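You operate a simulated robot arm through the tools that you are given. There is no shell and no other tool. Be economical: measure what you need, move in short steps, check, and stop when the job is done.

You are at the controls of a simulated robot arm. One attempt, no reset.

JOB
Stop the fan, squeegee the puddle away, then slide the blue tray over.
Fine: the tray ends where the puddle was; squeegee back. Set down upright: squeegee. What is to be rubbed or washed off counts as gone when no trace of it is left.

Only the result counts: the job must be done as asked and must still hold three seconds after the hand-in. Knocking over, shifting, dropping, spilling or breaking anything else fails it.

ROBOT AND FRAMES
A 6-joint arm with a fingered hand, on a carriage that runs on a rail from [0.001, 1.39] to [0, -0.75] (x, y) and turns from -203 to 129 degrees about z. Base frame: it is fixed where the carriage stands at the start and does not move with it; the origin is on the floor, on the carriage's upright axis, x ahead of it, y to its left, z up; the surface under the hand at the start is at about z = 0.82. Units: m, degrees, N and s.
With the tool pointing down near the work surface it reaches from about 0.44 to 0.94 m from the robot's upright axis, wherever it stands. Its first joint turns from -166.0 to 166.0 degrees. Places, roughly: drain lever [0.5, -1.5, 0.4]; drying fan switch [0.5, 0.1, 0.9]; hose lever [0.4, -2, 0.5]; puddle [0.6, -0.1, 0.8]; tub tap lever [0.4, -1.8, 0.6]. Payload 4 kg.
Tool frame: the origin (TCP) lies between the finger pads and is the grasp point; the fingertips stand 0.026 m ahead of it; z points along the fingers, y is the line along which they close. The gripper opens to 0.132 m. The gripper's body begins 0.073 m behind the TCP. The gripper is a hand of 4 fingers: y runs from the thumb to the fingers, the wrist lies at [0, 0, -0.239] in the tool frame, and closing takes about 1.5 s.
Orientation is told as [roll, pitch, yaw] about the base's x, y, z axes, in that order, counted from this pose: with the fingers straight down and closing along the base's y, the tool's x points along the base's -x, its y along +y and its z along -z.

CONTROLS
- The arm moves only by the tool servo_tool. Its argument "series" is a list of rows, each a list of 7 numbers: the shift along the tool's x, y, z in units of 25 mm (1.0 is 25 mm), then the turn, a rotation vector about the tool's x, y, z in units of 5 degrees (1.0 is 5 degrees), then the closure in counts, from 0 (fully open) to 255 (shut). In form: [[x, y, z, ax, ay, az, claw], ...]. A call has 1 to 8 rows; each row shifts and turns the commanded pose from where the row before left it, along the tool's axes as they then stand. A call with a number of a shift or a turn outside -1 to 1 is refused whole. Rows are played at 5 a second. More than 0.05 m and 8.6 degrees between two rows, or a gripper value outside its range, and nothing of the call is played. A pose out of reach is approached as far as the arm can. The call stops where the force on the tool passes 40 N (or 10 N more than at its start, if that is more) or the arm is blocked; 0.2 s more then pass. Each finger travels about 0.045 m/s and halts on what it meets, pressing with about 21 N; the grip force reading is that of the motor and also rises with nothing between the fingers. The clock runs only during rows and for 0.2 s after the last one: add rows that do not move to give the fingers time. It gives the time, the measured TCP pose, the force on the tool (base axes), the opening and the grip force at its end, in the units of the frame above (readings bear some noise), with the torque about the TCP (base axes, N m) and any sound that the robot's microphone picked up.
- Cameras (640 x 400 px; columns grow to the right, rows downward): "scene" is now at [0.157, 0.124, 1.5765]; the picture's right is [-0.61, -0.79, 0.00], its down [-0.50, 0.38, -0.78] and it looks along [0.61, -0.48, -0.63] (base axes); focal length 288 px, centre (320, 200). "wrist" rides on the gripper at [0.068, 0.002, -0.097] in the tool frame; the picture's right is [-0.03, 1.00, 0.00], its down [-0.82, -0.02, -0.58] and it looks along [-0.58, -0.01, 0.82] (tool axes); focal length 270 px, centre (320, 200). There is no depth. A picture from a camera that has moved, and an enlarged one, comes with that camera's place and axes in the base frame and with its lens. The place of the scene camera against the robot may be out by one fixed shift of up to 0.025 m in any direction.
- get_image(camera): a new picture of that camera. The clock stands still meanwhile.
- move_column(by): slides the trunk up (or, below 0, down) by that many m; the arm and the scene camera ride with it, the base frame stays. It gives what a move gives, with no picture.
- base_move(legs): drives the robot by 1 to 6 legs, each [ahead, left, turn to the left] in m, m and degrees, along the robot's own axes; the way and the turn of a leg run together, so that a leg with both is an arc; at most 1.5 m and 180 degrees a leg. The arm and the cameras ride along, it lands a little off, and it stops where it bumps. It keeps to its track: a leg is cut to what the track allows. It gives what a move gives.
- preshape(shape): the hand has 4 fingers and takes this shape, open, in about a second: jaw (thumb against the fingers, like two jaws); tri (thumb and two fingers); tip (a fingertip pinch); poke (one finger out to press); point (the index stretched); flat (the hand flat); cup (the hand cupped); fist (a fist). The gripper value then closes the fingers along that shape, each until it touches; the sizes above hold for jaw. It gives what a move gives, with no picture.
- head_to(pan, tilt): turns the head with the scene camera to pan (to the left, within 143 degrees either way) and tilt (down, from -29 to 69), counted from straight ahead of the robot. It gives what a move gives.
- zoom(camera, box): a new picture of the part [left, top, right, bottom] of that camera's present view, enlarged. The clock stands still meanwhile.
- sign_off(): hands the job in; it is judged then, once.

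Work in short steps. Places have to be worked out from the pictures, the camera data and where the tool is seen: move nearer, look again, correct. Check each grasp and each placing, and mend what went wrong. You have 120 turns and 82 pictures in all, those below and enlarged ones among them. Open the gripper and draw the arm clear of the work before you hand the job in, unless the task says otherwise; then end with one line.

The tools are called after "Request:" as a command line: name --pt "numbers of a row" for each row, then --argument value for the rest, lists and objects as JSON in quotes. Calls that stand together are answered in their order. servo_tool: Moves the arm, as the interface text tells. Its arguments: {"type":"object","properties":{"series":{"type":"array","items":{"type":"array","items":{"type":"number"}}}},"required":["series"]} The other tools are called the same way: move_column (by) slides the trunk up or down; preshape (shape) gives the hand a shape; base_move (legs) drives the base; head_to (pan, tilt) turns the head that bears the scene camera; get_image (camera) takes a picture; zoom (camera, box) takes an enlarged picture of a part of a camera's view; sign_off () hands the job in.

At the start:

```text
clock: 0.0
ee_pos: [0.7011, -0.2643, 1.1844]
ee_rot: [0.1, 0.0, 0.1]
ft_force: [-0.1, -0.3, 0.5]
moment: [0.02, 0.01, -0.03]
width: 0.1319
grasp_force: 0.0
shape: jaw
trunk travel left (down, up): [-0.575, 0.053]
robot x, y, heading: [0.0001, 0.0007, 0.1]
head pan, tilt: [-37.8, 38.9]
```

scene: 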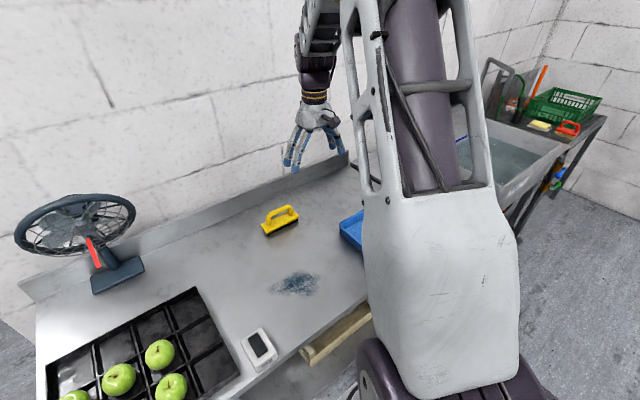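
wrist: 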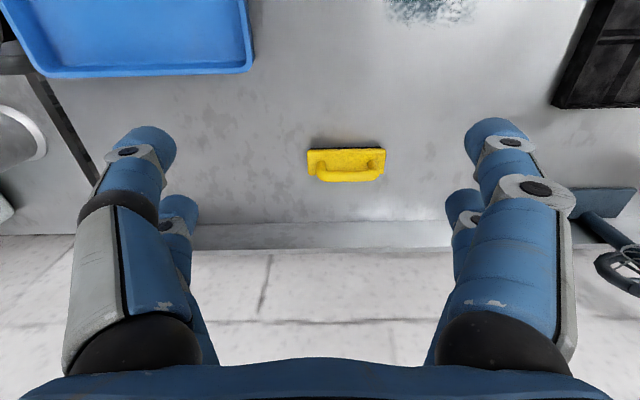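

I'll look closely at the white box (probably the fan switch), the puddle and the squeegee.

Request:
zoom --camera "scene" --box '[220, 310, 300, 380]'

Request:
zoom --camera "scene" --box '[230, 180, 370, 310]'

Request:
zoom --camera "scene" --box '[0, 180, 160, 310]'

Request:
zoom --camera "wrist" --box '[0, 0, 640, 260]'

```text
5.71 times, centred on (260, 345) of scene
camera zoom: at [0.157, 0.124, 1.5765], right [-0.61, -0.79, 0.0], down [-0.5, 0.38, -0.78], along [0.61, -0.48, -0.63], focal length 1648 px, centre (663, -629)
```

zoom: 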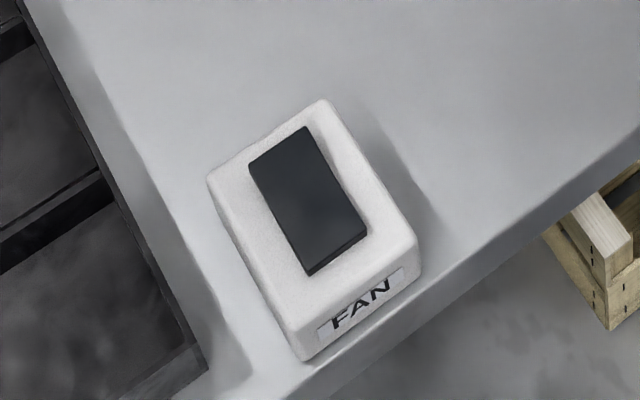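

```text
3.08 times, centred on (300, 245) of scene
camera zoom: at [0.157, 0.124, 1.5765], right [-0.61, -0.79, 0.0], down [-0.5, 0.38, -0.78], along [0.61, -0.48, -0.63], focal length 888 px, centre (382, 62)
```

zoom: 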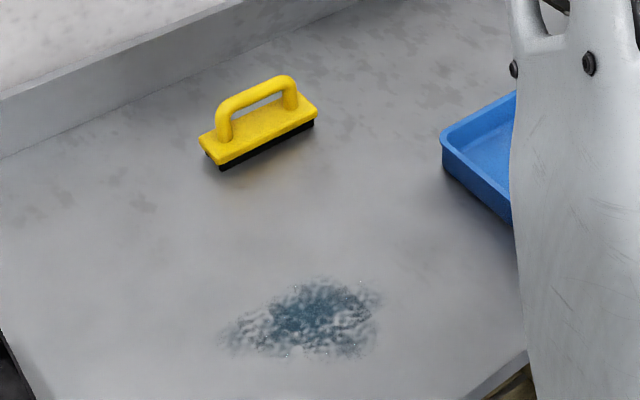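

```text
3.08 times, centred on (80, 245) of scene
camera zoom: at [0.157, 0.124, 1.5765], right [-0.61, -0.79, 0.0], down [-0.5, 0.38, -0.78], along [0.61, -0.48, -0.63], focal length 888 px, centre (1058, 62)
```

zoom: 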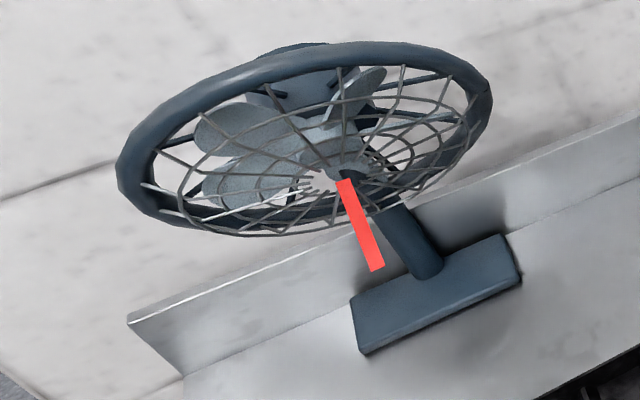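

```text
1.00 times, centred on (320, 130) of wrist (not enlarged: the box is as wide or as high as the picture)
camera zoom: at [0.6314, -0.2622, 1.2817], right [0.03, 1.0, 0.0], down [0.82, -0.02, 0.58], along [0.58, -0.01, -0.82], focal length 270 px, centre (320, 270)
```

zoom: 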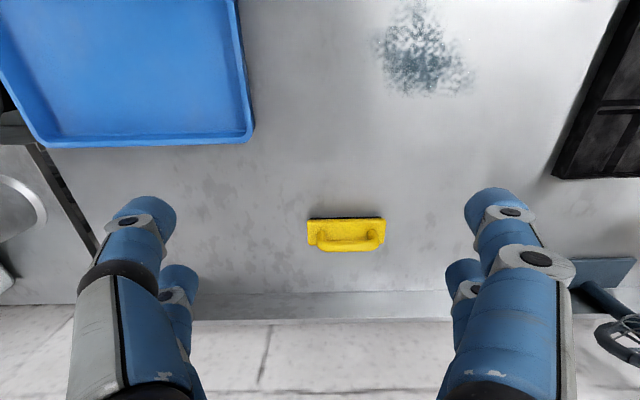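

The switch is a rocker at about [0.50, 0.06]. The wrist view suggests the scene camera is off by about +0.025 in y. I'll shape the hand to poke and move over the switch at height.

Request:
preshape --shape "poke"

Request:
servo_tool --pt "1 1 0 0 0 0 0" --pt "1 1 0 0 0 0 0" --pt "1 1 0 0 0 0 0" --pt "1 1 0 0 0 0 0" --pt "1 1 0 0 0 0 0" --pt "1 1 0 0 0 0 0" --pt "0.5 1 0 0 0 0 0" --pt "0 1 0 0 0 0 0"

Request:
servo_tool --pt "0 1 0.5 0 0 0 0" --pt "0 1 1 0 0 0 0" --pt "0 1 1 0 0 0 0" --pt "0 1 1 0 0 0 0" --pt "0 1 0 0 0 0 0" --pt "0 0 0 0 0 0 0"

Request:
zoom --camera "wrist" --box '[0, -100, 640, 300]'

Request:
get_image --camera "scene"

```text
clock: 0.9
ee_pos: [0.7005, -0.2637, 1.1842]
ee_rot: [-0.1, 0.0, 0.0]
ft_force: [1.0, -0.4, 0.2]
moment: [-0.01, 0.01, 0.04]
width: 0.0001
grasp_force: 0.1
shape: poke
trunk travel left (down, up): [-0.575, 0.053]
robot x, y, heading: [0.0025, 0.0035, 0.1]
head pan, tilt: [-37.8, 38.9]
```

```text
clock: 2.7
ee_pos: [0.5368, -0.0639, 1.1853]
ee_rot: [0.0, -0.1, -0.1]
ft_force: [-0.4, 0.9, -0.2]
moment: [0.0, 0.03, 0.0]
width: 0.0
grasp_force: 0.0
shape: poke
trunk travel left (down, up): [-0.575, 0.053]
robot x, y, heading: [-0.0023, -0.0043, -0.1]
head pan, tilt: [-37.8, 38.9]
```

```text
clock: 4.1
ee_pos: [0.5371, 0.0607, 1.0975]
ee_rot: [0.0, 0.0, 0.1]
ft_force: [-0.4, -0.2, 0.4]
moment: [-0.03, 0.02, -0.01]
width: 0.0002
grasp_force: 0.0
shape: poke
trunk travel left (down, up): [-0.575, 0.053]
robot x, y, heading: [-0.0017, 0.0003, -0.1]
head pan, tilt: [-37.8, 38.9]
```

```text
refused: -100 is not a number from 0 to 400
```

```text
75 pictures are left
camera scene: at [0.157, 0.124, 1.5765], right [-0.61, -0.79, 0.0], down [-0.5, 0.39, -0.78], along [0.61, -0.48, -0.63], focal length 288 px, centre (320, 200)
```

scene: 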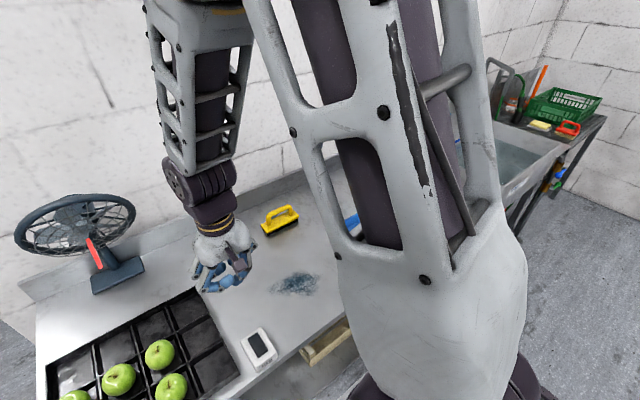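

Request:
zoom --camera "wrist" --box '[0, 0, 640, 200]'

```text
1.00 times, centred on (320, 100) of wrist (not enlarged: the box is as wide or as high as the picture)
camera zoom: at [0.4679, 0.0628, 1.1945], right [0.03, 1.0, 0.0], down [0.82, -0.02, 0.58], along [0.58, -0.01, -0.82], focal length 270 px, centre (320, 300)
```

zoom: 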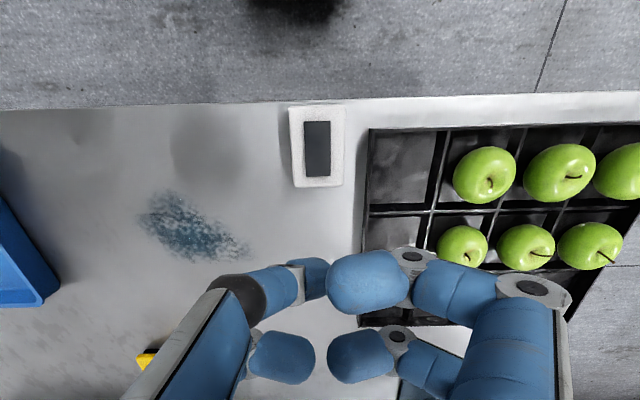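

The rocker runs x≈0.48–0.53 at y≈0.06. I'll zoom to see which end is up and how the fingers lie.

Request:
zoom --camera "wrist" --box '[270, 0, 370, 100]'

Request:
zoom --camera "scene" --box '[170, 190, 300, 380]'

```text
4.00 times, centred on (320, 50) of wrist
camera zoom: at [0.4679, 0.0628, 1.1945], right [0.03, 1.0, 0.0], down [0.82, -0.02, 0.58], along [0.58, -0.01, -0.82], focal length 1081 px, centre (320, 800)
```

zoom: 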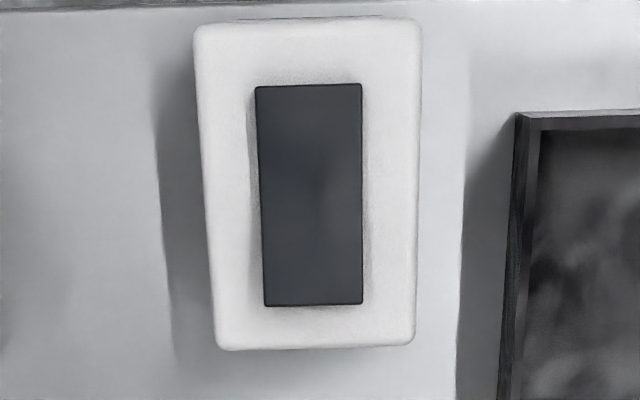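

```text
2.11 times, centred on (235, 285) of scene
camera zoom: at [0.157, 0.124, 1.5765], right [-0.61, -0.79, 0.0], down [-0.5, 0.39, -0.78], along [0.61, -0.48, -0.63], focal length 607 px, centre (499, 21)
```

zoom: 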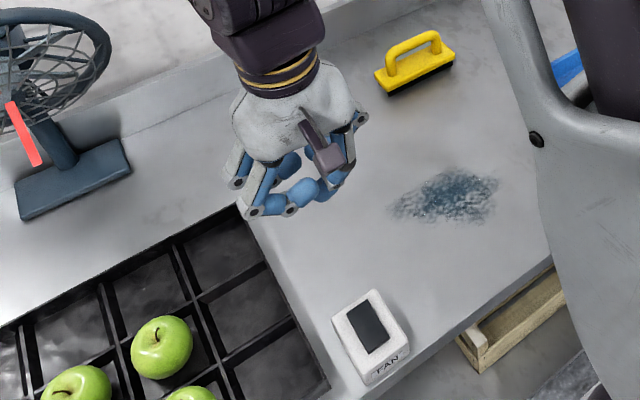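

Try the "point" shape to see whether one finger sticks straight out.

Request:
preshape --shape "point"

Request:
zoom --camera "scene" --box '[170, 190, 300, 380]'

Request:
zoom --camera "wrist" --box '[0, 0, 640, 200]'

```text
clock: 5.0
ee_pos: [0.5378, 0.0609, 1.0976]
ee_rot: [0.0, 0.0, 0.0]
ft_force: [0.7, 0.4, -0.3]
moment: [0.03, 0.02, 0.03]
width: 0.0001
grasp_force: 0.1
shape: point
trunk travel left (down, up): [-0.575, 0.053]
robot x, y, heading: [-0.0026, -0.0015, -0.0]
head pan, tilt: [-37.8, 38.9]
```

```text
2.11 times, centred on (235, 285) of scene
camera zoom: at [0.157, 0.124, 1.5765], right [-0.61, -0.79, 0.0], down [-0.5, 0.38, -0.78], along [0.61, -0.48, -0.63], focal length 607 px, centre (499, 21)
```

zoom: 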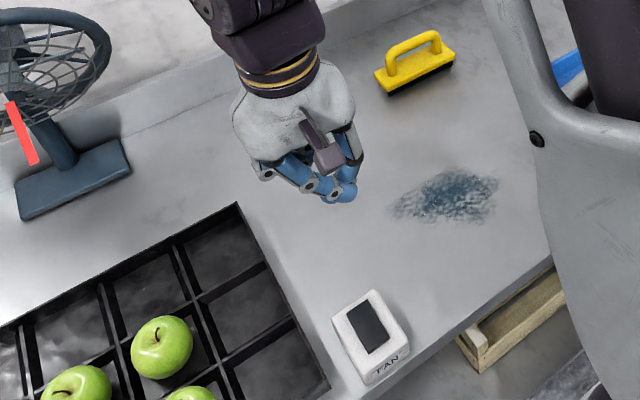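

```text
1.00 times, centred on (320, 100) of wrist (not enlarged: the box is as wide or as high as the picture)
camera zoom: at [0.468, 0.0625, 1.1947], right [0.03, 1.0, 0.0], down [0.82, -0.02, 0.58], along [0.58, -0.01, -0.82], focal length 270 px, centre (320, 300)
```

zoom: 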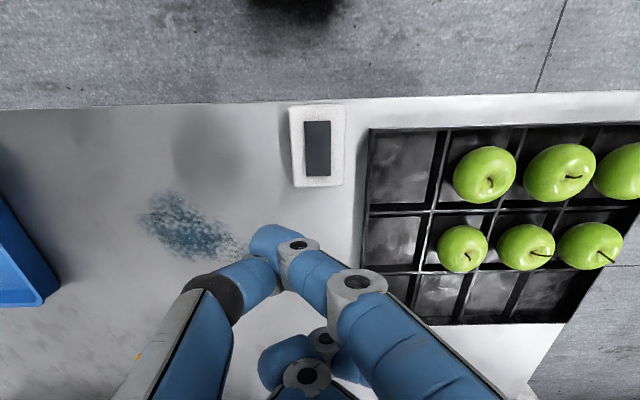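

Neither pose is clearly single-fingered when open. I'll check poke with the claw closed.

Request:
preshape --shape "poke"

Request:
servo_tool --pt "0 0 0 0 0 0 255" --pt "0 0 0 0 0 0 255" --pt "0 0 0 0 0 0 255" --pt "0 0 0 0 0 0 255" --pt "0 0 0 0 0 0 255" --pt "0 0 0 0 0 0 255" --pt "0 0 0 0 0 0 255"

Request:
zoom --camera "scene" --box '[170, 190, 300, 380]'

Request:
get_image --camera "wrist"

```text
clock: 5.9
ee_pos: [0.537, 0.0605, 1.0981]
ee_rot: [0.0, 0.0, 0.0]
ft_force: [-0.1, 0.0, -0.5]
moment: [0.03, 0.02, -0.03]
width: 0.0
grasp_force: 0.0
shape: poke
trunk travel left (down, up): [-0.575, 0.053]
robot x, y, heading: [-0.0023, 0.0005, -0.1]
head pan, tilt: [-37.8, 38.9]
```

```text
clock: 7.5
ee_pos: [0.5365, 0.0606, 1.0981]
ee_rot: [0.0, 0.0, 0.0]
ft_force: [0.6, -0.7, 0.8]
moment: [-0.03, 0.02, -0.02]
width: 0.0001
grasp_force: 20.7
shape: jaw
trunk travel left (down, up): [-0.575, 0.053]
robot x, y, heading: [-0.0024, 0.0033, 0.0]
head pan, tilt: [-37.8, 38.9]
```

```text
2.11 times, centred on (235, 285) of scene
camera zoom: at [0.157, 0.124, 1.5765], right [-0.61, -0.79, 0.0], down [-0.5, 0.38, -0.78], along [0.61, -0.48, -0.63], focal length 607 px, centre (499, 21)
```

zoom: 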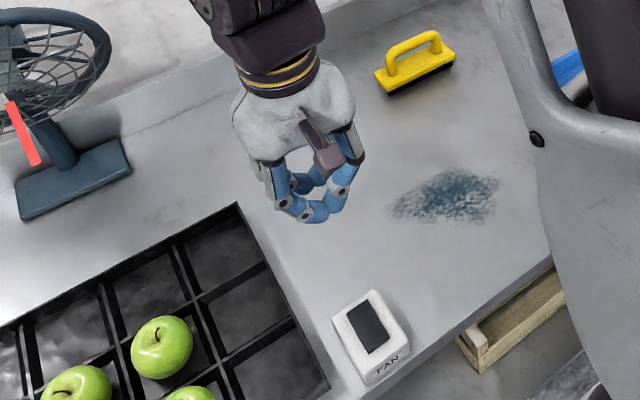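

```text
68 pictures are left
camera wrist: at [0.468, 0.0625, 1.1947], right [0.03, 1.0, 0.0], down [0.82, -0.02, 0.58], along [0.58, -0.01, -0.82], focal length 270 px, centre (320, 200)
```

wrist: 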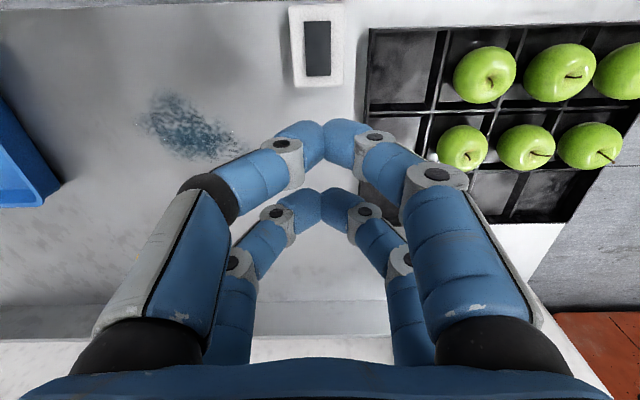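

Jaw closed gives two finger pairs about 40 mm apart in x. I'll tilt the hand 20° so only the far pair is low, then place it over the near end of the rocker.

Request:
servo_tool --pt "1 0 0 0 0 0 255" --pt "1 0 0 0 0 0 255" --pt "0.58 0 1 0 0 0 255" --pt "0 0 1 0 0 0 255" --pt "0 0 1 0 0 0 255" --pt "0 0 1 0 0 0 255" --pt "0 0 1 0 0 0 255" --pt "0 0 0 0 0 0 255"

Request:
servo_tool --pt "0 0 0 0 1 0 255" --pt "0 0 0 0 1 0 255" --pt "0 0 0 0 1 0 255" --pt "0 0 0 0 1 0 255" --pt "0 0 0 0 0 0 255"

Request:
get_image --camera "wrist"

Request:
zoom --camera "scene" --box '[180, 240, 320, 390]'

```text
clock: 9.3
ee_pos: [0.4734, 0.0614, 0.9728]
ee_rot: [0.0, -0.1, 0.0]
ft_force: [0.5, 0.2, 0.4]
moment: [-0.01, 0.01, 0.0]
width: 0.0002
grasp_force: 20.6
shape: jaw
trunk travel left (down, up): [-0.575, 0.053]
robot x, y, heading: [-0.0018, -0.0027, -0.2]
head pan, tilt: [-37.8, 38.9]
```

```text
clock: 10.5
ee_pos: [0.4736, 0.0616, 0.9721]
ee_rot: [0.0, 19.9, 0.0]
ft_force: [0.8, -0.4, -0.4]
moment: [0.01, 0.01, 0.01]
width: 0.0001
grasp_force: 21.2
shape: jaw
trunk travel left (down, up): [-0.575, 0.053]
robot x, y, heading: [0.0009, -0.001, -0.2]
head pan, tilt: [-37.8, 38.9]
```

```text
67 pictures are left
camera wrist: at [0.4416, 0.0631, 1.087], right [0.02, 1.0, -0.01], down [0.96, -0.02, 0.26], along [0.26, -0.01, -0.96], focal length 270 px, centre (320, 200)
```

wrist: 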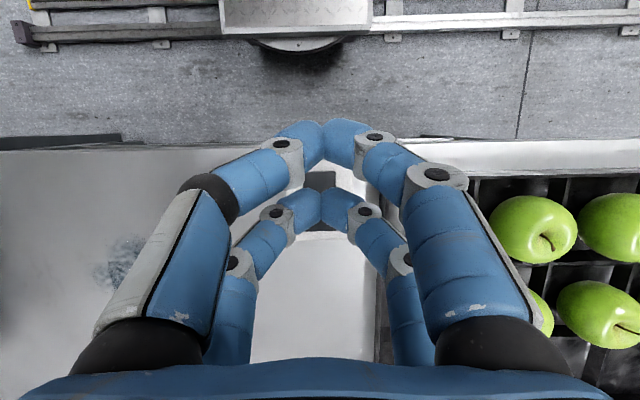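

```text
2.67 times, centred on (250, 315) of scene
camera zoom: at [0.157, 0.124, 1.5765], right [-0.61, -0.79, 0.0], down [-0.5, 0.38, -0.78], along [0.61, -0.48, -0.63], focal length 769 px, centre (507, -107)
```

zoom: 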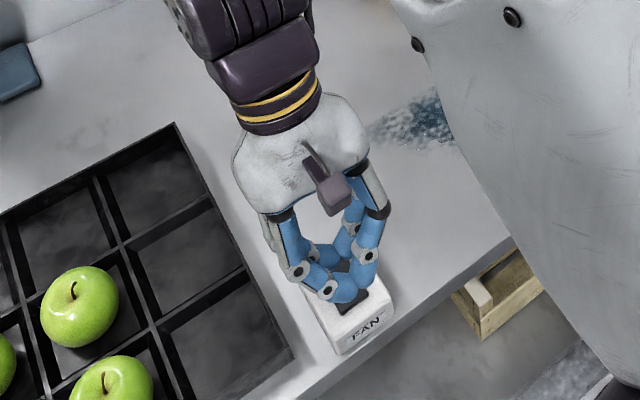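

Geometry matches: the far pair is above the near end of the rocker. I'll descend to just above it.

Request:
servo_tool --pt "-0.342 0 0.94 0 0 0 255" --pt "-0.342 0 0.94 0 0 0 255" --pt "-0.17 0 0.47 0 0 0 255" --pt "0 0 0 0 0 0 255"

Request:
servo_tool --pt "-0.05 0 0.14 0 0 0 255" --pt "-0.05 0 0.14 0 0 0 255" --pt "-0.05 0 0.14 0 0 0 255" --pt "-0.05 0 0.14 0 0 0 255" --pt "0 0 0 0 0 0 255"

Request:
get_image --camera "scene"

```text
clock: 11.5
ee_pos: [0.4736, 0.0609, 0.9098]
ee_rot: [0.0, 20.0, -0.1]
ft_force: [0.3, -0.4, -0.2]
moment: [0.0, -0.04, 0.04]
width: 0.0
grasp_force: 20.6
shape: jaw
trunk travel left (down, up): [-0.575, 0.053]
robot x, y, heading: [0.0026, 0.0011, -0.0]
head pan, tilt: [-37.8, 38.9]
```

```text
clock: 12.7
ee_pos: [0.4722, 0.0613, 0.8949]
ee_rot: [0.0, 20.0, 0.0]
ft_force: [0.1, 0.7, 33.5]
moment: [-0.01, -0.42, 0.0]
width: 0.0
grasp_force: 20.8
shape: jaw
trunk travel left (down, up): [-0.575, 0.053]
robot x, y, heading: [0.0005, -0.0005, -0.0]
head pan, tilt: [-37.8, 38.9]
```

```text
65 pictures are left
camera scene: at [0.1559, 0.1239, 1.5768], right [-0.61, -0.79, 0.0], down [-0.5, 0.39, -0.78], along [0.62, -0.48, -0.63], focal length 288 px, centre (320, 200)
```

scene: 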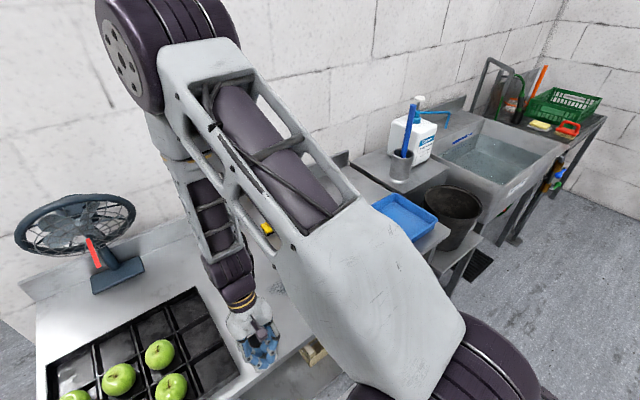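

33 N on the near end, no sound reported. I'll lift and compare the rocker and the fan.

Request:
servo_tool --pt "0.342 0 -0.94 0 0 0 255" --pt "0.342 0 -0.94 0 0 0 255" --pt "0.342 0 -0.94 0 0 0 255" --pt "1 0 0 0 0 0 255"

Request:
zoom --camera "scene" --box '[0, 180, 160, 310]'

Request:
zoom --camera "scene" --box '[220, 310, 300, 380]'

```text
clock: 13.7
ee_pos: [0.4475, 0.062, 0.9789]
ee_rot: [0.0, 20.0, -0.1]
ft_force: [-0.1, 0.1, -0.3]
moment: [0.03, -0.02, 0.01]
width: 0.0001
grasp_force: 20.9
shape: jaw
trunk travel left (down, up): [-0.575, 0.053]
robot x, y, heading: [0.0022, 0.0012, 0.1]
head pan, tilt: [-37.8, 38.9]
```

```text
3.08 times, centred on (80, 245) of scene
camera zoom: at [0.1572, 0.124, 1.5764], right [-0.61, -0.79, 0.0], down [-0.5, 0.39, -0.78], along [0.61, -0.48, -0.63], focal length 888 px, centre (1058, 62)
```

zoom: 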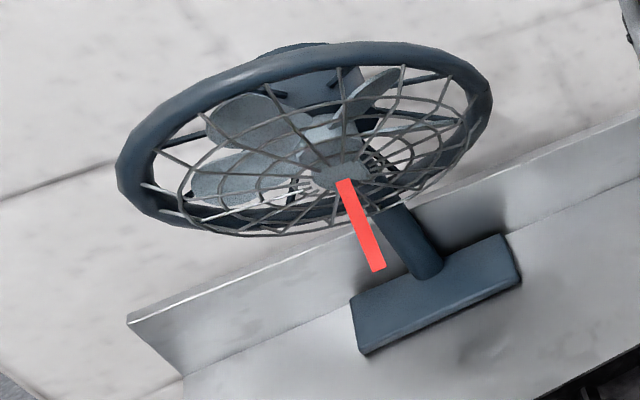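

```text
5.71 times, centred on (260, 345) of scene
camera zoom: at [0.1572, 0.124, 1.5764], right [-0.61, -0.79, 0.0], down [-0.5, 0.39, -0.78], along [0.61, -0.48, -0.63], focal length 1648 px, centre (663, -629)
```

zoom: 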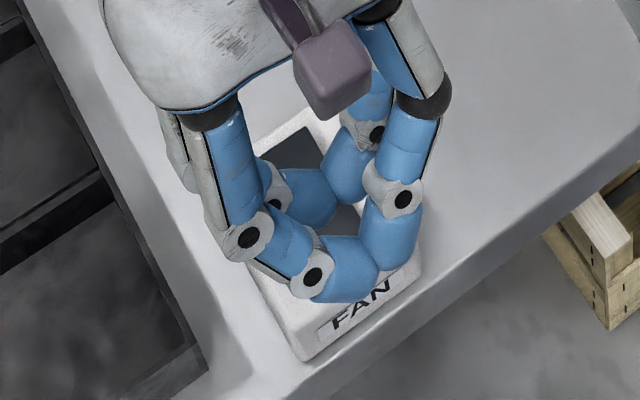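

The blades are at a different angle than before, though they may be coasting. I'll raise the hand away and look again after some time.

Request:
servo_tool --pt "0.342 0 -0.94 0 -1 0 255" --pt "0.2 0 -0.96 0 -1 0 255" --pt "-0.5 0 -1 0 -1 0 255" --pt "-1 0 -1 0 -1 0 255" --pt "-1 0 0 0 0 0 255" --pt "-1 0 0 0 0 0 255"

Request:
zoom --camera "scene" --box '[220, 310, 300, 380]'

Request:
zoom --camera "scene" --box '[0, 180, 160, 310]'

```text
clock: 15.1
ee_pos: [0.5457, 0.0608, 1.073]
ee_rot: [0.0, 0.0, 0.0]
ft_force: [-0.1, 0.1, 0.6]
moment: [-0.01, -0.01, 0.02]
width: 0.0
grasp_force: 20.9
shape: jaw
trunk travel left (down, up): [-0.575, 0.053]
robot x, y, heading: [-0.0004, -0.0016, -0.1]
head pan, tilt: [-37.8, 38.9]
```

```text
5.71 times, centred on (260, 345) of scene
camera zoom: at [0.1566, 0.124, 1.5765], right [-0.61, -0.79, 0.0], down [-0.5, 0.39, -0.78], along [0.61, -0.48, -0.63], focal length 1648 px, centre (663, -629)
```

zoom: 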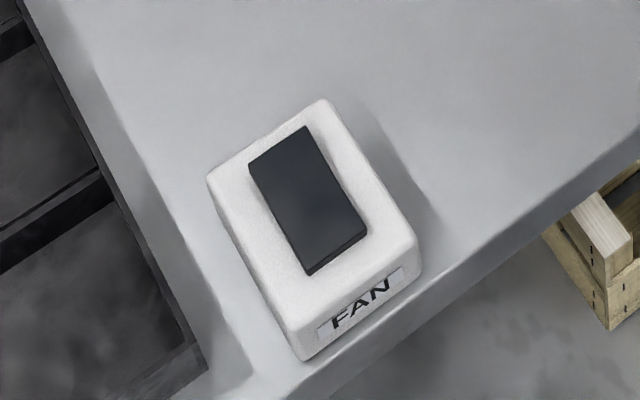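

```text
3.08 times, centred on (80, 245) of scene
camera zoom: at [0.1566, 0.124, 1.5765], right [-0.61, -0.79, 0.0], down [-0.5, 0.39, -0.78], along [0.61, -0.48, -0.63], focal length 888 px, centre (1058, 62)
```

zoom: 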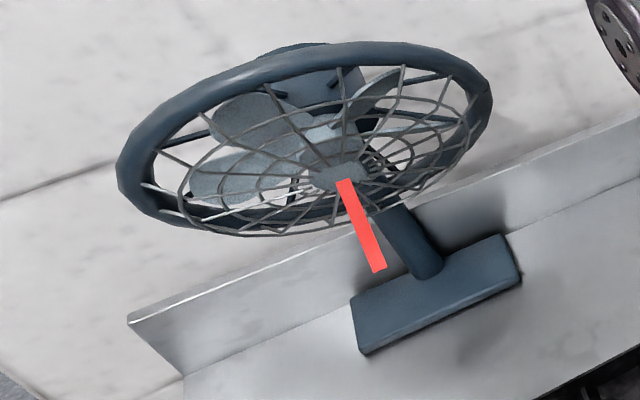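

The rocker looks unchanged and the ribbon is still blown off vertical, so the pads probably hit the box rim. I'll view the poke shape right after shaping, in case it gives a single slim fingertip.

Request:
preshape --shape "poke"

Request:
zoom --camera "scene" --box '[180, 200, 280, 320]'

Request:
get_image --camera "wrist"

```text
clock: 16.0
ee_pos: [0.5454, 0.0601, 1.0724]
ee_rot: [-0.1, 0.0, 0.0]
ft_force: [0.1, 0.2, 0.4]
moment: [-0.02, 0.0, 0.0]
width: 0.0
grasp_force: 0.0
shape: poke
trunk travel left (down, up): [-0.575, 0.053]
robot x, y, heading: [0.0008, -0.0023, -0.1]
head pan, tilt: [-37.8, 38.9]
```

```text
3.33 times, centred on (230, 260) of scene
camera zoom: at [0.157, 0.124, 1.5765], right [-0.61, -0.79, 0.0], down [-0.5, 0.38, -0.78], along [0.61, -0.48, -0.63], focal length 961 px, centre (620, 0)
```

zoom: 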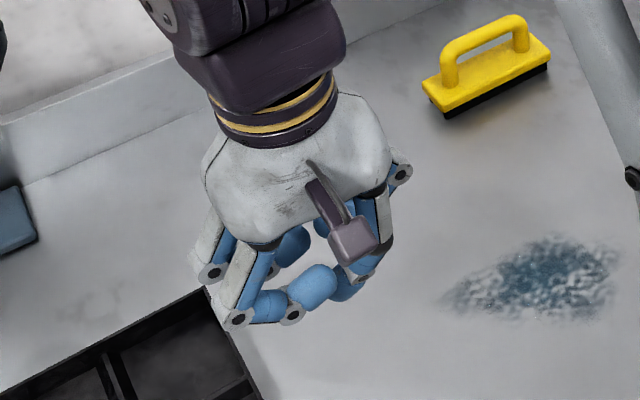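

```text
59 pictures are left
camera wrist: at [0.4761, 0.063, 1.17], right [0.03, 1.0, 0.0], down [0.82, -0.02, 0.58], along [0.58, -0.01, -0.82], focal length 270 px, centre (320, 200)
```

wrist: 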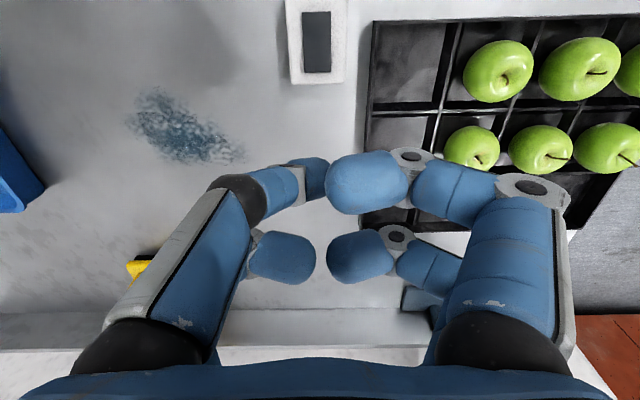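

The poke shape still bunches the fingers. Instead I'll use the open jaw and tilt the hand in both axes, so only the one rear-right fingertip is lowest over the rocker.

Request:
preshape --shape "jaw"

Request:
servo_tool --pt "1 -1 0 0 0 0 0" --pt "1 -1 0 0 0 0 0" --pt "0.56 -0.64 0 0 0 0 0" --pt "0 0 1 0 1 0 0" --pt "0 0 1 0 1 0 0" --pt "0 0 0 0 1 0 0" --pt "0 0 0 0 1 0 0" --pt "0 0 0 0 0 0 0"

Request:
servo_tool --pt "0 0 0 1 0 0 0" --pt "0 0 0 1 0 0 0" --pt "0 0 0 0 0 0 0"

Request:
get_image --camera "wrist"

```text
clock: 16.9
ee_pos: [0.5444, 0.06, 1.0728]
ee_rot: [0.0, 0.0, 0.0]
ft_force: [-0.2, 0.4, -0.2]
moment: [-0.01, -0.03, 0.0]
width: 0.1316
grasp_force: 0.1
shape: jaw
trunk travel left (down, up): [-0.575, 0.053]
robot x, y, heading: [0.0001, 0.0029, 0.5]
head pan, tilt: [-37.8, 38.9]
```

```text
clock: 18.7
ee_pos: [0.4788, -0.0047, 1.0215]
ee_rot: [-0.1, 20.1, 0.0]
ft_force: [0.2, 0.0, 0.9]
moment: [-0.02, -0.03, 0.03]
width: 0.1319
grasp_force: 0.0
shape: jaw
trunk travel left (down, up): [-0.575, 0.053]
robot x, y, heading: [-0.0006, 0.0006, -0.3]
head pan, tilt: [-37.8, 38.9]
```

```text
clock: 19.5
ee_pos: [0.4789, -0.0061, 1.0244]
ee_rot: [-10.1, 20.0, 0.0]
ft_force: [0.1, 0.5, -0.9]
moment: [0.0, -0.01, -0.01]
width: 0.1319
grasp_force: 0.1
shape: jaw
trunk travel left (down, up): [-0.575, 0.053]
robot x, y, heading: [0.0014, -0.0026, 0.1]
head pan, tilt: [-37.8, 38.9]
```

```text
58 pictures are left
camera wrist: at [0.4464, 0.0134, 1.1361], right [-0.04, 0.98, -0.17], down [0.96, 0.08, 0.26], along [0.27, -0.16, -0.95], focal length 270 px, centre (320, 200)
```

wrist: 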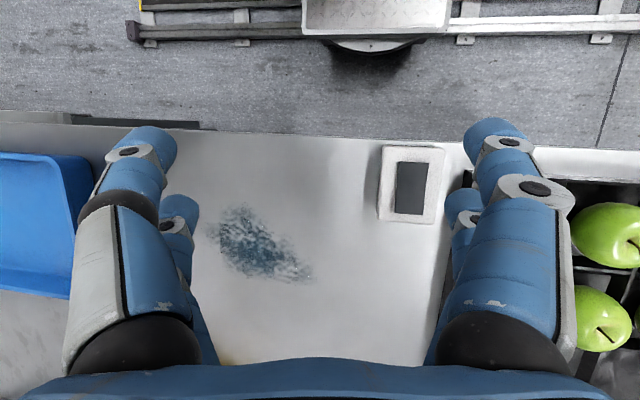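

The lowest fingertip is at about [0.484, 0.063, 0.98], with the rocker's near half at x 0.48–0.505, y 0.057. I'll correct slightly and descend.

Request:
servo_tool --pt "-0.19 -0.17 -0.04 0 0 0 0" --pt "-0.342 0.163 0.926 0 0 0 0" --pt "-0.342 0.163 0.926 0 0 0 0" --pt "-0.342 0.163 0.926 0 0 0 0" --pt "-0.342 0.163 0.926 0 0 0 0" --pt "0 0 0 0 0 0 0"

Request:
get_image --camera "wrist"

Request:
zoom --camera "scene" --box '[220, 310, 300, 380]'

```text
clock: 20.9
ee_pos: [0.4842, -0.0092, 0.9239]
ee_rot: [-9.9, 20.0, 0.0]
ft_force: [0.4, -0.4, -0.3]
moment: [0.01, -0.02, 0.0]
width: 0.1319
grasp_force: 0.0
shape: jaw
trunk travel left (down, up): [-0.575, 0.053]
robot x, y, heading: [-0.0029, 0.0041, -0.2]
head pan, tilt: [-37.8, 38.9]
```

```text
57 pictures are left
camera wrist: at [0.4521, 0.0097, 1.0356], right [-0.04, 0.98, -0.17], down [0.96, 0.08, 0.26], along [0.27, -0.16, -0.95], focal length 270 px, centre (320, 200)
```

wrist: 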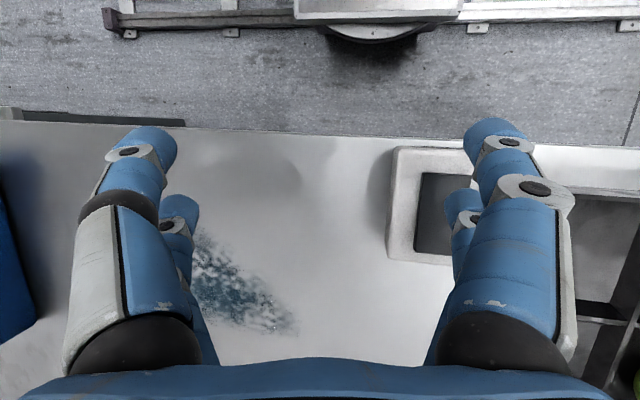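

```text
5.71 times, centred on (260, 345) of scene
camera zoom: at [0.1569, 0.124, 1.5765], right [-0.61, -0.79, 0.0], down [-0.5, 0.38, -0.78], along [0.61, -0.48, -0.63], focal length 1648 px, centre (663, -629)
```

zoom: 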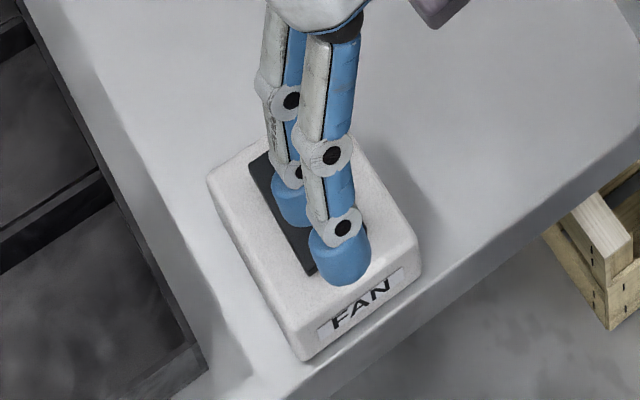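

The fingertip is about 7 mm too far in +y. I'll shift it and press down in small steps.

Request:
servo_tool --pt "0 -0.28 0.05 0 0 0 0" --pt "-0.068 0.033 0.185 0 0 0 0" --pt "-0.068 0.033 0.185 0 0 0 0" --pt "-0.068 0.033 0.185 0 0 0 0" --pt "-0.068 0.033 0.185 0 0 0 0" --pt "-0.034 0.016 0.093 0 0 0 0" --pt "-0.034 0.016 0.093 0 0 0 0" --pt "0 0 0 0 0 0 0"

Request:
zoom --camera "scene" --box '[220, 310, 300, 380]'

```text
clock: 22.1
ee_pos: [0.4833, -0.017, 0.906]
ee_rot: [-10.2, 20.0, 0.0]
ft_force: [-3.1, -5.7, 25.3]
moment: [1.73, -0.07, 0.2]
width: 0.1315
grasp_force: 0.0
shape: jaw
trunk travel left (down, up): [-0.575, 0.053]
robot x, y, heading: [0.0004, -0.0003, 0.1]
head pan, tilt: [-37.8, 38.9]
stopped in row 6: the force on the tool passed its limit at 49 N (the readings are from after the stop); the commanded pose is now the measured one
```

```text
5.71 times, centred on (260, 345) of scene
camera zoom: at [0.156, 0.1234, 1.5768], right [-0.61, -0.79, 0.0], down [-0.5, 0.39, -0.78], along [0.61, -0.48, -0.63], focal length 1648 px, centre (663, -629)
```

zoom: 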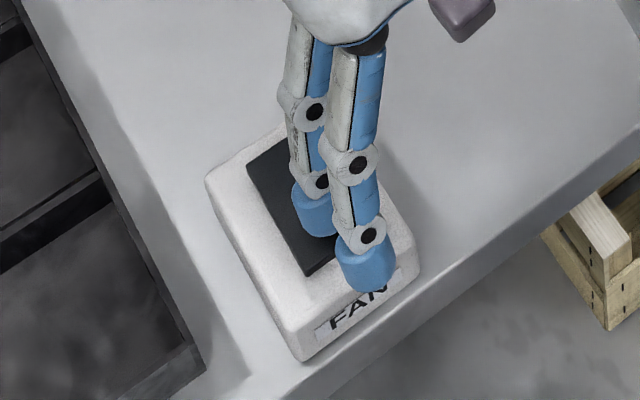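

The tip is right on the near half of the rocker and pressed to 49 N. I'll lift off and check the rocker and fan.

Request:
servo_tool --pt "0.342 -0.163 -0.926 0 0 0 0" --pt "0.342 -0.163 -0.926 0 0 0 0" --pt "0.342 -0.163 -0.926 0 0 0 0" --pt "0 -1 0 0 0 0 0" --pt "0 -1 0 0 0 0 0" --pt "0 0 0 0 0 0 0" --pt "0 0 0 0 0 0 0" --pt "0 0 0 0 0 0 0"

Request:
zoom --camera "scene" --box '[220, 310, 300, 380]'

Request:
zoom --camera "scene" --box '[0, 180, 160, 310]'

```text
clock: 23.9
ee_pos: [0.487, -0.0672, 0.9881]
ee_rot: [-10.0, 20.0, 0.0]
ft_force: [0.6, -0.3, 0.0]
moment: [0.01, -0.01, 0.03]
width: 0.1319
grasp_force: 0.1
shape: jaw
trunk travel left (down, up): [-0.575, 0.053]
robot x, y, heading: [-0.0024, 0.0015, -0.2]
head pan, tilt: [-37.8, 38.9]
```

```text
5.71 times, centred on (260, 345) of scene
camera zoom: at [0.157, 0.1238, 1.5765], right [-0.61, -0.79, 0.0], down [-0.5, 0.39, -0.78], along [0.61, -0.48, -0.63], focal length 1648 px, centre (663, -629)
```

zoom: 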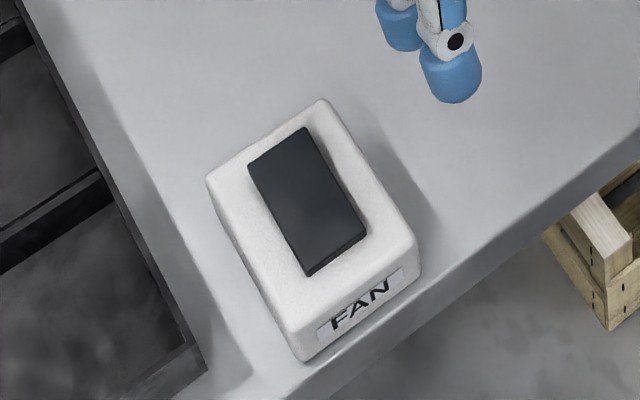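

```text
3.08 times, centred on (80, 245) of scene
camera zoom: at [0.157, 0.1238, 1.5765], right [-0.61, -0.79, 0.0], down [-0.5, 0.39, -0.78], along [0.61, -0.48, -0.63], focal length 888 px, centre (1058, 62)
```

zoom: 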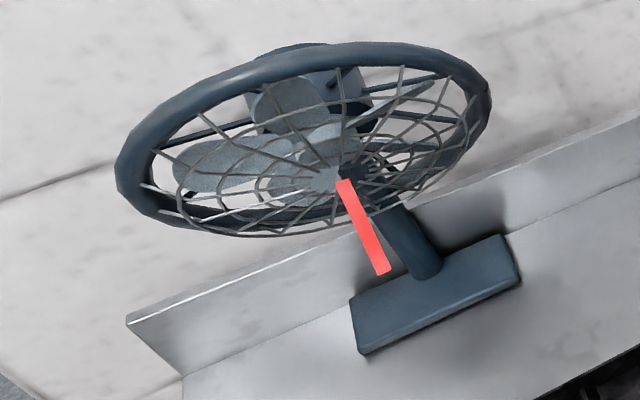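

The ribbon has dropped slightly and the near-edge strip is thinner, so it may have toggled with the fan coasting down. I'll wait while retracting and look again.

Request:
servo_tool --pt "0 0 -1 -1 0 0 0" --pt "0 0 -1 -1 0 0 0" --pt "0 0 0 0 -1 0 0" --pt "0 0 0 0 -1 0 0" --pt "0 0 0 0 -1 0 0" --pt "0 0 0 0 -1 0 0" --pt "0 0 0 0 0 0 0" --pt "0 0 0 0 0 0 0"

Request:
servo_tool --pt "-1 -1 0 0 0 0 0" --pt "-1 -1 0 0 0 0 0" --pt "-1 -1 0 0 0 0 0" --pt "-1 -1 0 0 0 0 0" --pt "-1 -1 0 0 0 0 0" --pt "-1 -1 0 0 0 0 0" --pt "-1 0 0 0 0 0 0" --pt "0 0 0 0 0 0 0"

Request:
zoom --camera "scene" --box '[0, 180, 160, 310]'

Request:
get_image --camera "wrist"

```text
clock: 25.7
ee_pos: [0.5044, -0.0598, 1.0349]
ee_rot: [-0.1, 0.0, -0.1]
ft_force: [-0.1, -0.1, 0.4]
moment: [-0.04, -0.04, 0.01]
width: 0.1316
grasp_force: 0.1
shape: jaw
trunk travel left (down, up): [-0.575, 0.053]
robot x, y, heading: [-0.0008, -0.0013, 0.1]
head pan, tilt: [-37.8, 38.9]
```

```text
clock: 27.5
ee_pos: [0.6818, -0.2108, 1.0354]
ee_rot: [0.0, 0.0, 0.0]
ft_force: [0.5, 0.4, 0.2]
moment: [0.02, 0.02, -0.04]
width: 0.1319
grasp_force: 0.0
shape: jaw
trunk travel left (down, up): [-0.575, 0.053]
robot x, y, heading: [0.0005, -0.0026, 0.3]
head pan, tilt: [-37.8, 38.9]
```

```text
3.08 times, centred on (80, 245) of scene
camera zoom: at [0.157, 0.1238, 1.5765], right [-0.61, -0.79, 0.0], down [-0.5, 0.39, -0.78], along [0.61, -0.48, -0.63], focal length 888 px, centre (1058, 62)
```

zoom: 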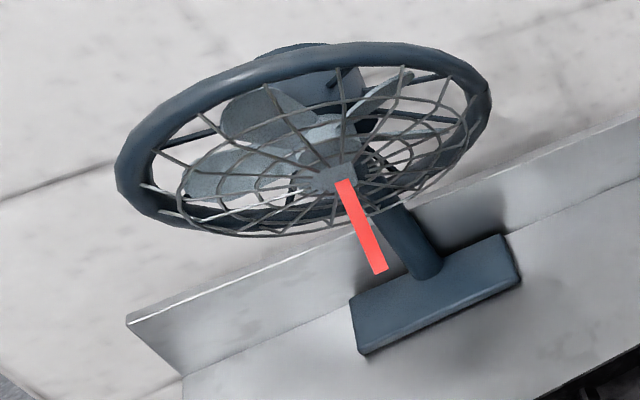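

```text
51 pictures are left
camera wrist: at [0.612, -0.2094, 1.1327], right [0.03, 1.0, 0.0], down [0.82, -0.02, 0.58], along [0.58, -0.02, -0.82], focal length 270 px, centre (320, 200)
```

wrist: 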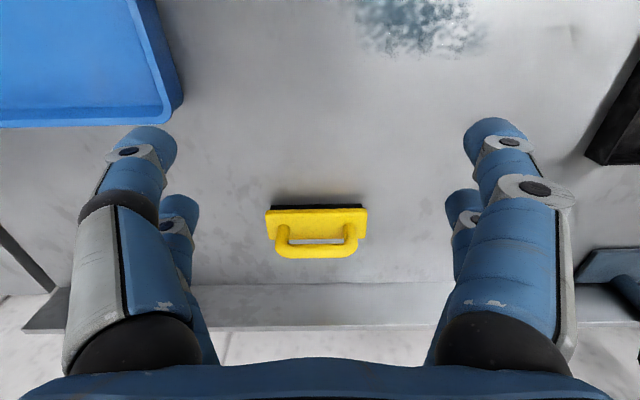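

The fan is still running: the ribbon is steady and the blades moved. So the far end must be the one to press; I'll go back with the same tilt, 32 mm further out.

Request:
servo_tool --pt "0.84 0.97 0 0 0 0 0" --pt "0.84 0.97 0 0 0 0 0" --pt "0.84 0.97 0 0 0 0 0" --pt "0.84 0.97 0 0 0 0 0" --pt "0.83 0.97 0 0 0 0 0" --pt "0.83 0.97 0 0 0 0 0" --pt "0.83 0.97 0 0 0 0 0" --pt "0.83 0.97 0 0 0 0 0"

Request:
servo_tool --pt "0 0 0 0 1 0 0" --pt "0 0 0 0 1 0 0" --pt "0 0 0 0 1 0 0" --pt "0 0 0 0 1 0 0" --pt "0 0 0 1 0 0 0" --pt "0 0 0 1 0 0 0" --pt "0 0 0 0 0 0 0"

```text
clock: 29.3
ee_pos: [0.5143, -0.0172, 1.0337]
ee_rot: [0.0, 0.0, 0.0]
ft_force: [-1.1, -0.1, -0.1]
moment: [-0.01, 0.01, -0.03]
width: 0.1321
grasp_force: 0.1
shape: jaw
trunk travel left (down, up): [-0.575, 0.053]
robot x, y, heading: [-0.002, 0.0013, 0.3]
head pan, tilt: [-37.8, 38.9]
```

```text
clock: 30.9
ee_pos: [0.512, -0.0148, 1.0343]
ee_rot: [-10.1, 20.0, 0.0]
ft_force: [-0.2, 0.0, -0.8]
moment: [0.02, 0.01, 0.05]
width: 0.1321
grasp_force: 0.2
shape: jaw
trunk travel left (down, up): [-0.575, 0.053]
robot x, y, heading: [-0.0019, 0.0017, 0.3]
head pan, tilt: [-37.8, 38.9]
```

Descend to just above, then press the far half in small steps.

Request:
servo_tool --pt "-0.46 0.163 0.926 0 0 0 0" --pt "-0.342 0.163 0.926 0 0 0 0" --pt "-0.342 0.163 0.926 0 0 0 0" --pt "-0.342 0.163 0.926 0 0 0 0" --pt "-0.137 0.065 0.37 0 0 0 0" --pt "0 0 0 0 0 0 0"

Request:
servo_tool --pt "-0.034 0.016 0.093 0 0 0 0" --pt "-0.034 0.016 0.093 0 0 0 0" --pt "-0.034 0.016 0.093 0 0 0 0" --pt "-0.034 0.016 0.093 0 0 0 0" --pt "-0.034 0.016 0.093 0 0 0 0" --pt "-0.034 0.016 0.093 0 0 0 0" --pt "-0.034 0.016 0.093 0 0 0 0" --pt "-0.034 0.016 0.093 0 0 0 0"

Request:
zoom --camera "scene" --box '[220, 310, 300, 380]'

```text
clock: 32.3
ee_pos: [0.5166, -0.0166, 0.9223]
ee_rot: [-10.0, 19.9, 0.0]
ft_force: [0.1, -0.3, 0.2]
moment: [0.01, 0.03, 0.01]
width: 0.1318
grasp_force: 0.0
shape: jaw
trunk travel left (down, up): [-0.575, 0.053]
robot x, y, heading: [-0.0032, -0.0004, -0.0]
head pan, tilt: [-37.8, 38.9]
```

```text
clock: 34.1
ee_pos: [0.5154, -0.0183, 0.9057]
ee_rot: [-10.1, 19.9, 0.1]
ft_force: [0.6, -8.4, 34.8]
moment: [2.34, -0.31, -0.09]
width: 0.1314
grasp_force: 0.1
shape: jaw
trunk travel left (down, up): [-0.575, 0.053]
robot x, y, heading: [-0.0026, -0.0, -0.0]
head pan, tilt: [-37.8, 38.9]
```

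```text
5.71 times, centred on (260, 345) of scene
camera zoom: at [0.1559, 0.1232, 1.5769], right [-0.61, -0.79, 0.0], down [-0.5, 0.39, -0.78], along [0.61, -0.48, -0.63], focal length 1648 px, centre (663, -629)
```

zoom: 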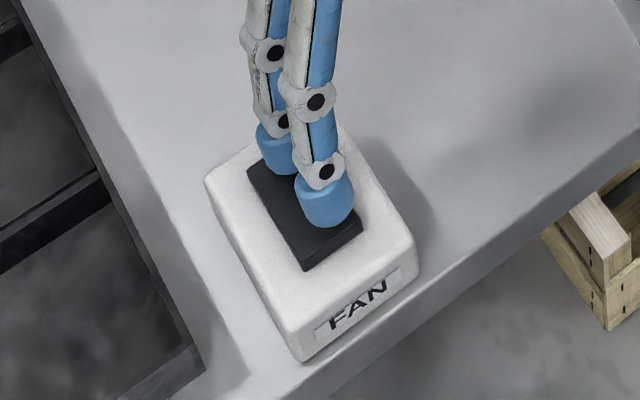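

The near end has risen, so the rocker toggled. Lift off and check the fan.

Request:
servo_tool --pt "0.342 -0.163 -0.926 0 0 0 0" --pt "0.342 -0.163 -0.926 0 0 0 0" --pt "0.342 -0.163 -0.926 0 0 0 0" --pt "0 -1 -1 -1 0 0 0" --pt "0 -1 -1 -1 0 0 0" --pt "0 -1 0 0 -1 0 0" --pt "0 -1 0 0 -1 0 0" --pt "0 -1 0 0 -1 0 0"

Request:
servo_tool --pt "-1 0 0 0 -1 0 0" --pt "-1 -1 0 0 0 0 0" --pt "-1 -1 0 0 0 0 0" --pt "-1 -1 0 0 0 0 0" --pt "-1 0 0 0 0 0 0" --pt "0 0 0 0 0 0 0" --pt "0 0 0 0 0 0 0"

Request:
zoom --camera "scene" --box '[0, 180, 160, 310]'

Request:
zoom --camera "scene" --box '[220, 310, 300, 380]'

```text
clock: 35.9
ee_pos: [0.533, -0.1362, 1.0317]
ee_rot: [-0.1, 4.9, -0.1]
ft_force: [0.8, 0.3, -0.1]
moment: [-0.04, 0.02, 0.01]
width: 0.1318
grasp_force: 0.1
shape: jaw
trunk travel left (down, up): [-0.575, 0.053]
robot x, y, heading: [0.0008, -0.0002, -0.2]
head pan, tilt: [-37.8, 38.9]
```

```text
clock: 37.5
ee_pos: [0.6584, -0.21, 1.0291]
ee_rot: [0.1, 0.1, 0.0]
ft_force: [-0.5, 0.7, 0.6]
moment: [0.03, -0.01, 0.0]
width: 0.1321
grasp_force: 0.2
shape: jaw
trunk travel left (down, up): [-0.575, 0.053]
robot x, y, heading: [-0.0016, 0.0002, -0.2]
head pan, tilt: [-37.8, 38.9]
```

```text
3.08 times, centred on (80, 245) of scene
camera zoom: at [0.157, 0.1238, 1.5765], right [-0.61, -0.79, 0.0], down [-0.5, 0.39, -0.78], along [0.61, -0.48, -0.63], focal length 888 px, centre (1058, 62)
```

zoom: 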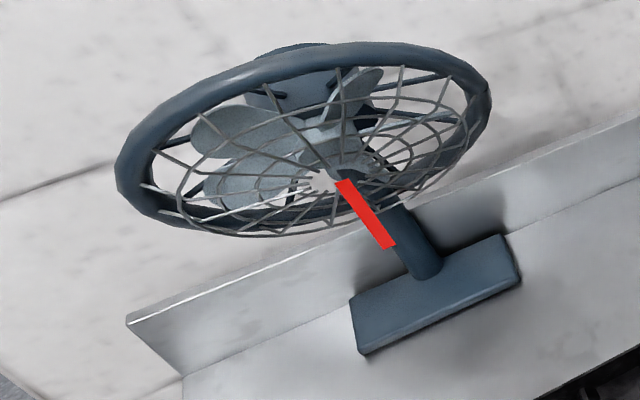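

```text
5.71 times, centred on (260, 345) of scene
camera zoom: at [0.157, 0.1238, 1.5765], right [-0.61, -0.79, 0.0], down [-0.5, 0.39, -0.78], along [0.61, -0.48, -0.63], focal length 1648 px, centre (663, -629)
```

zoom: 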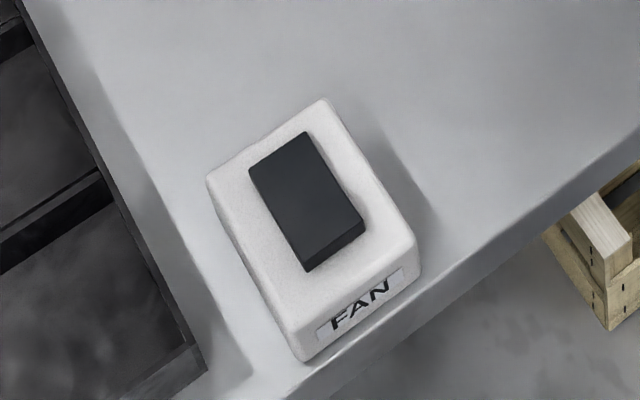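

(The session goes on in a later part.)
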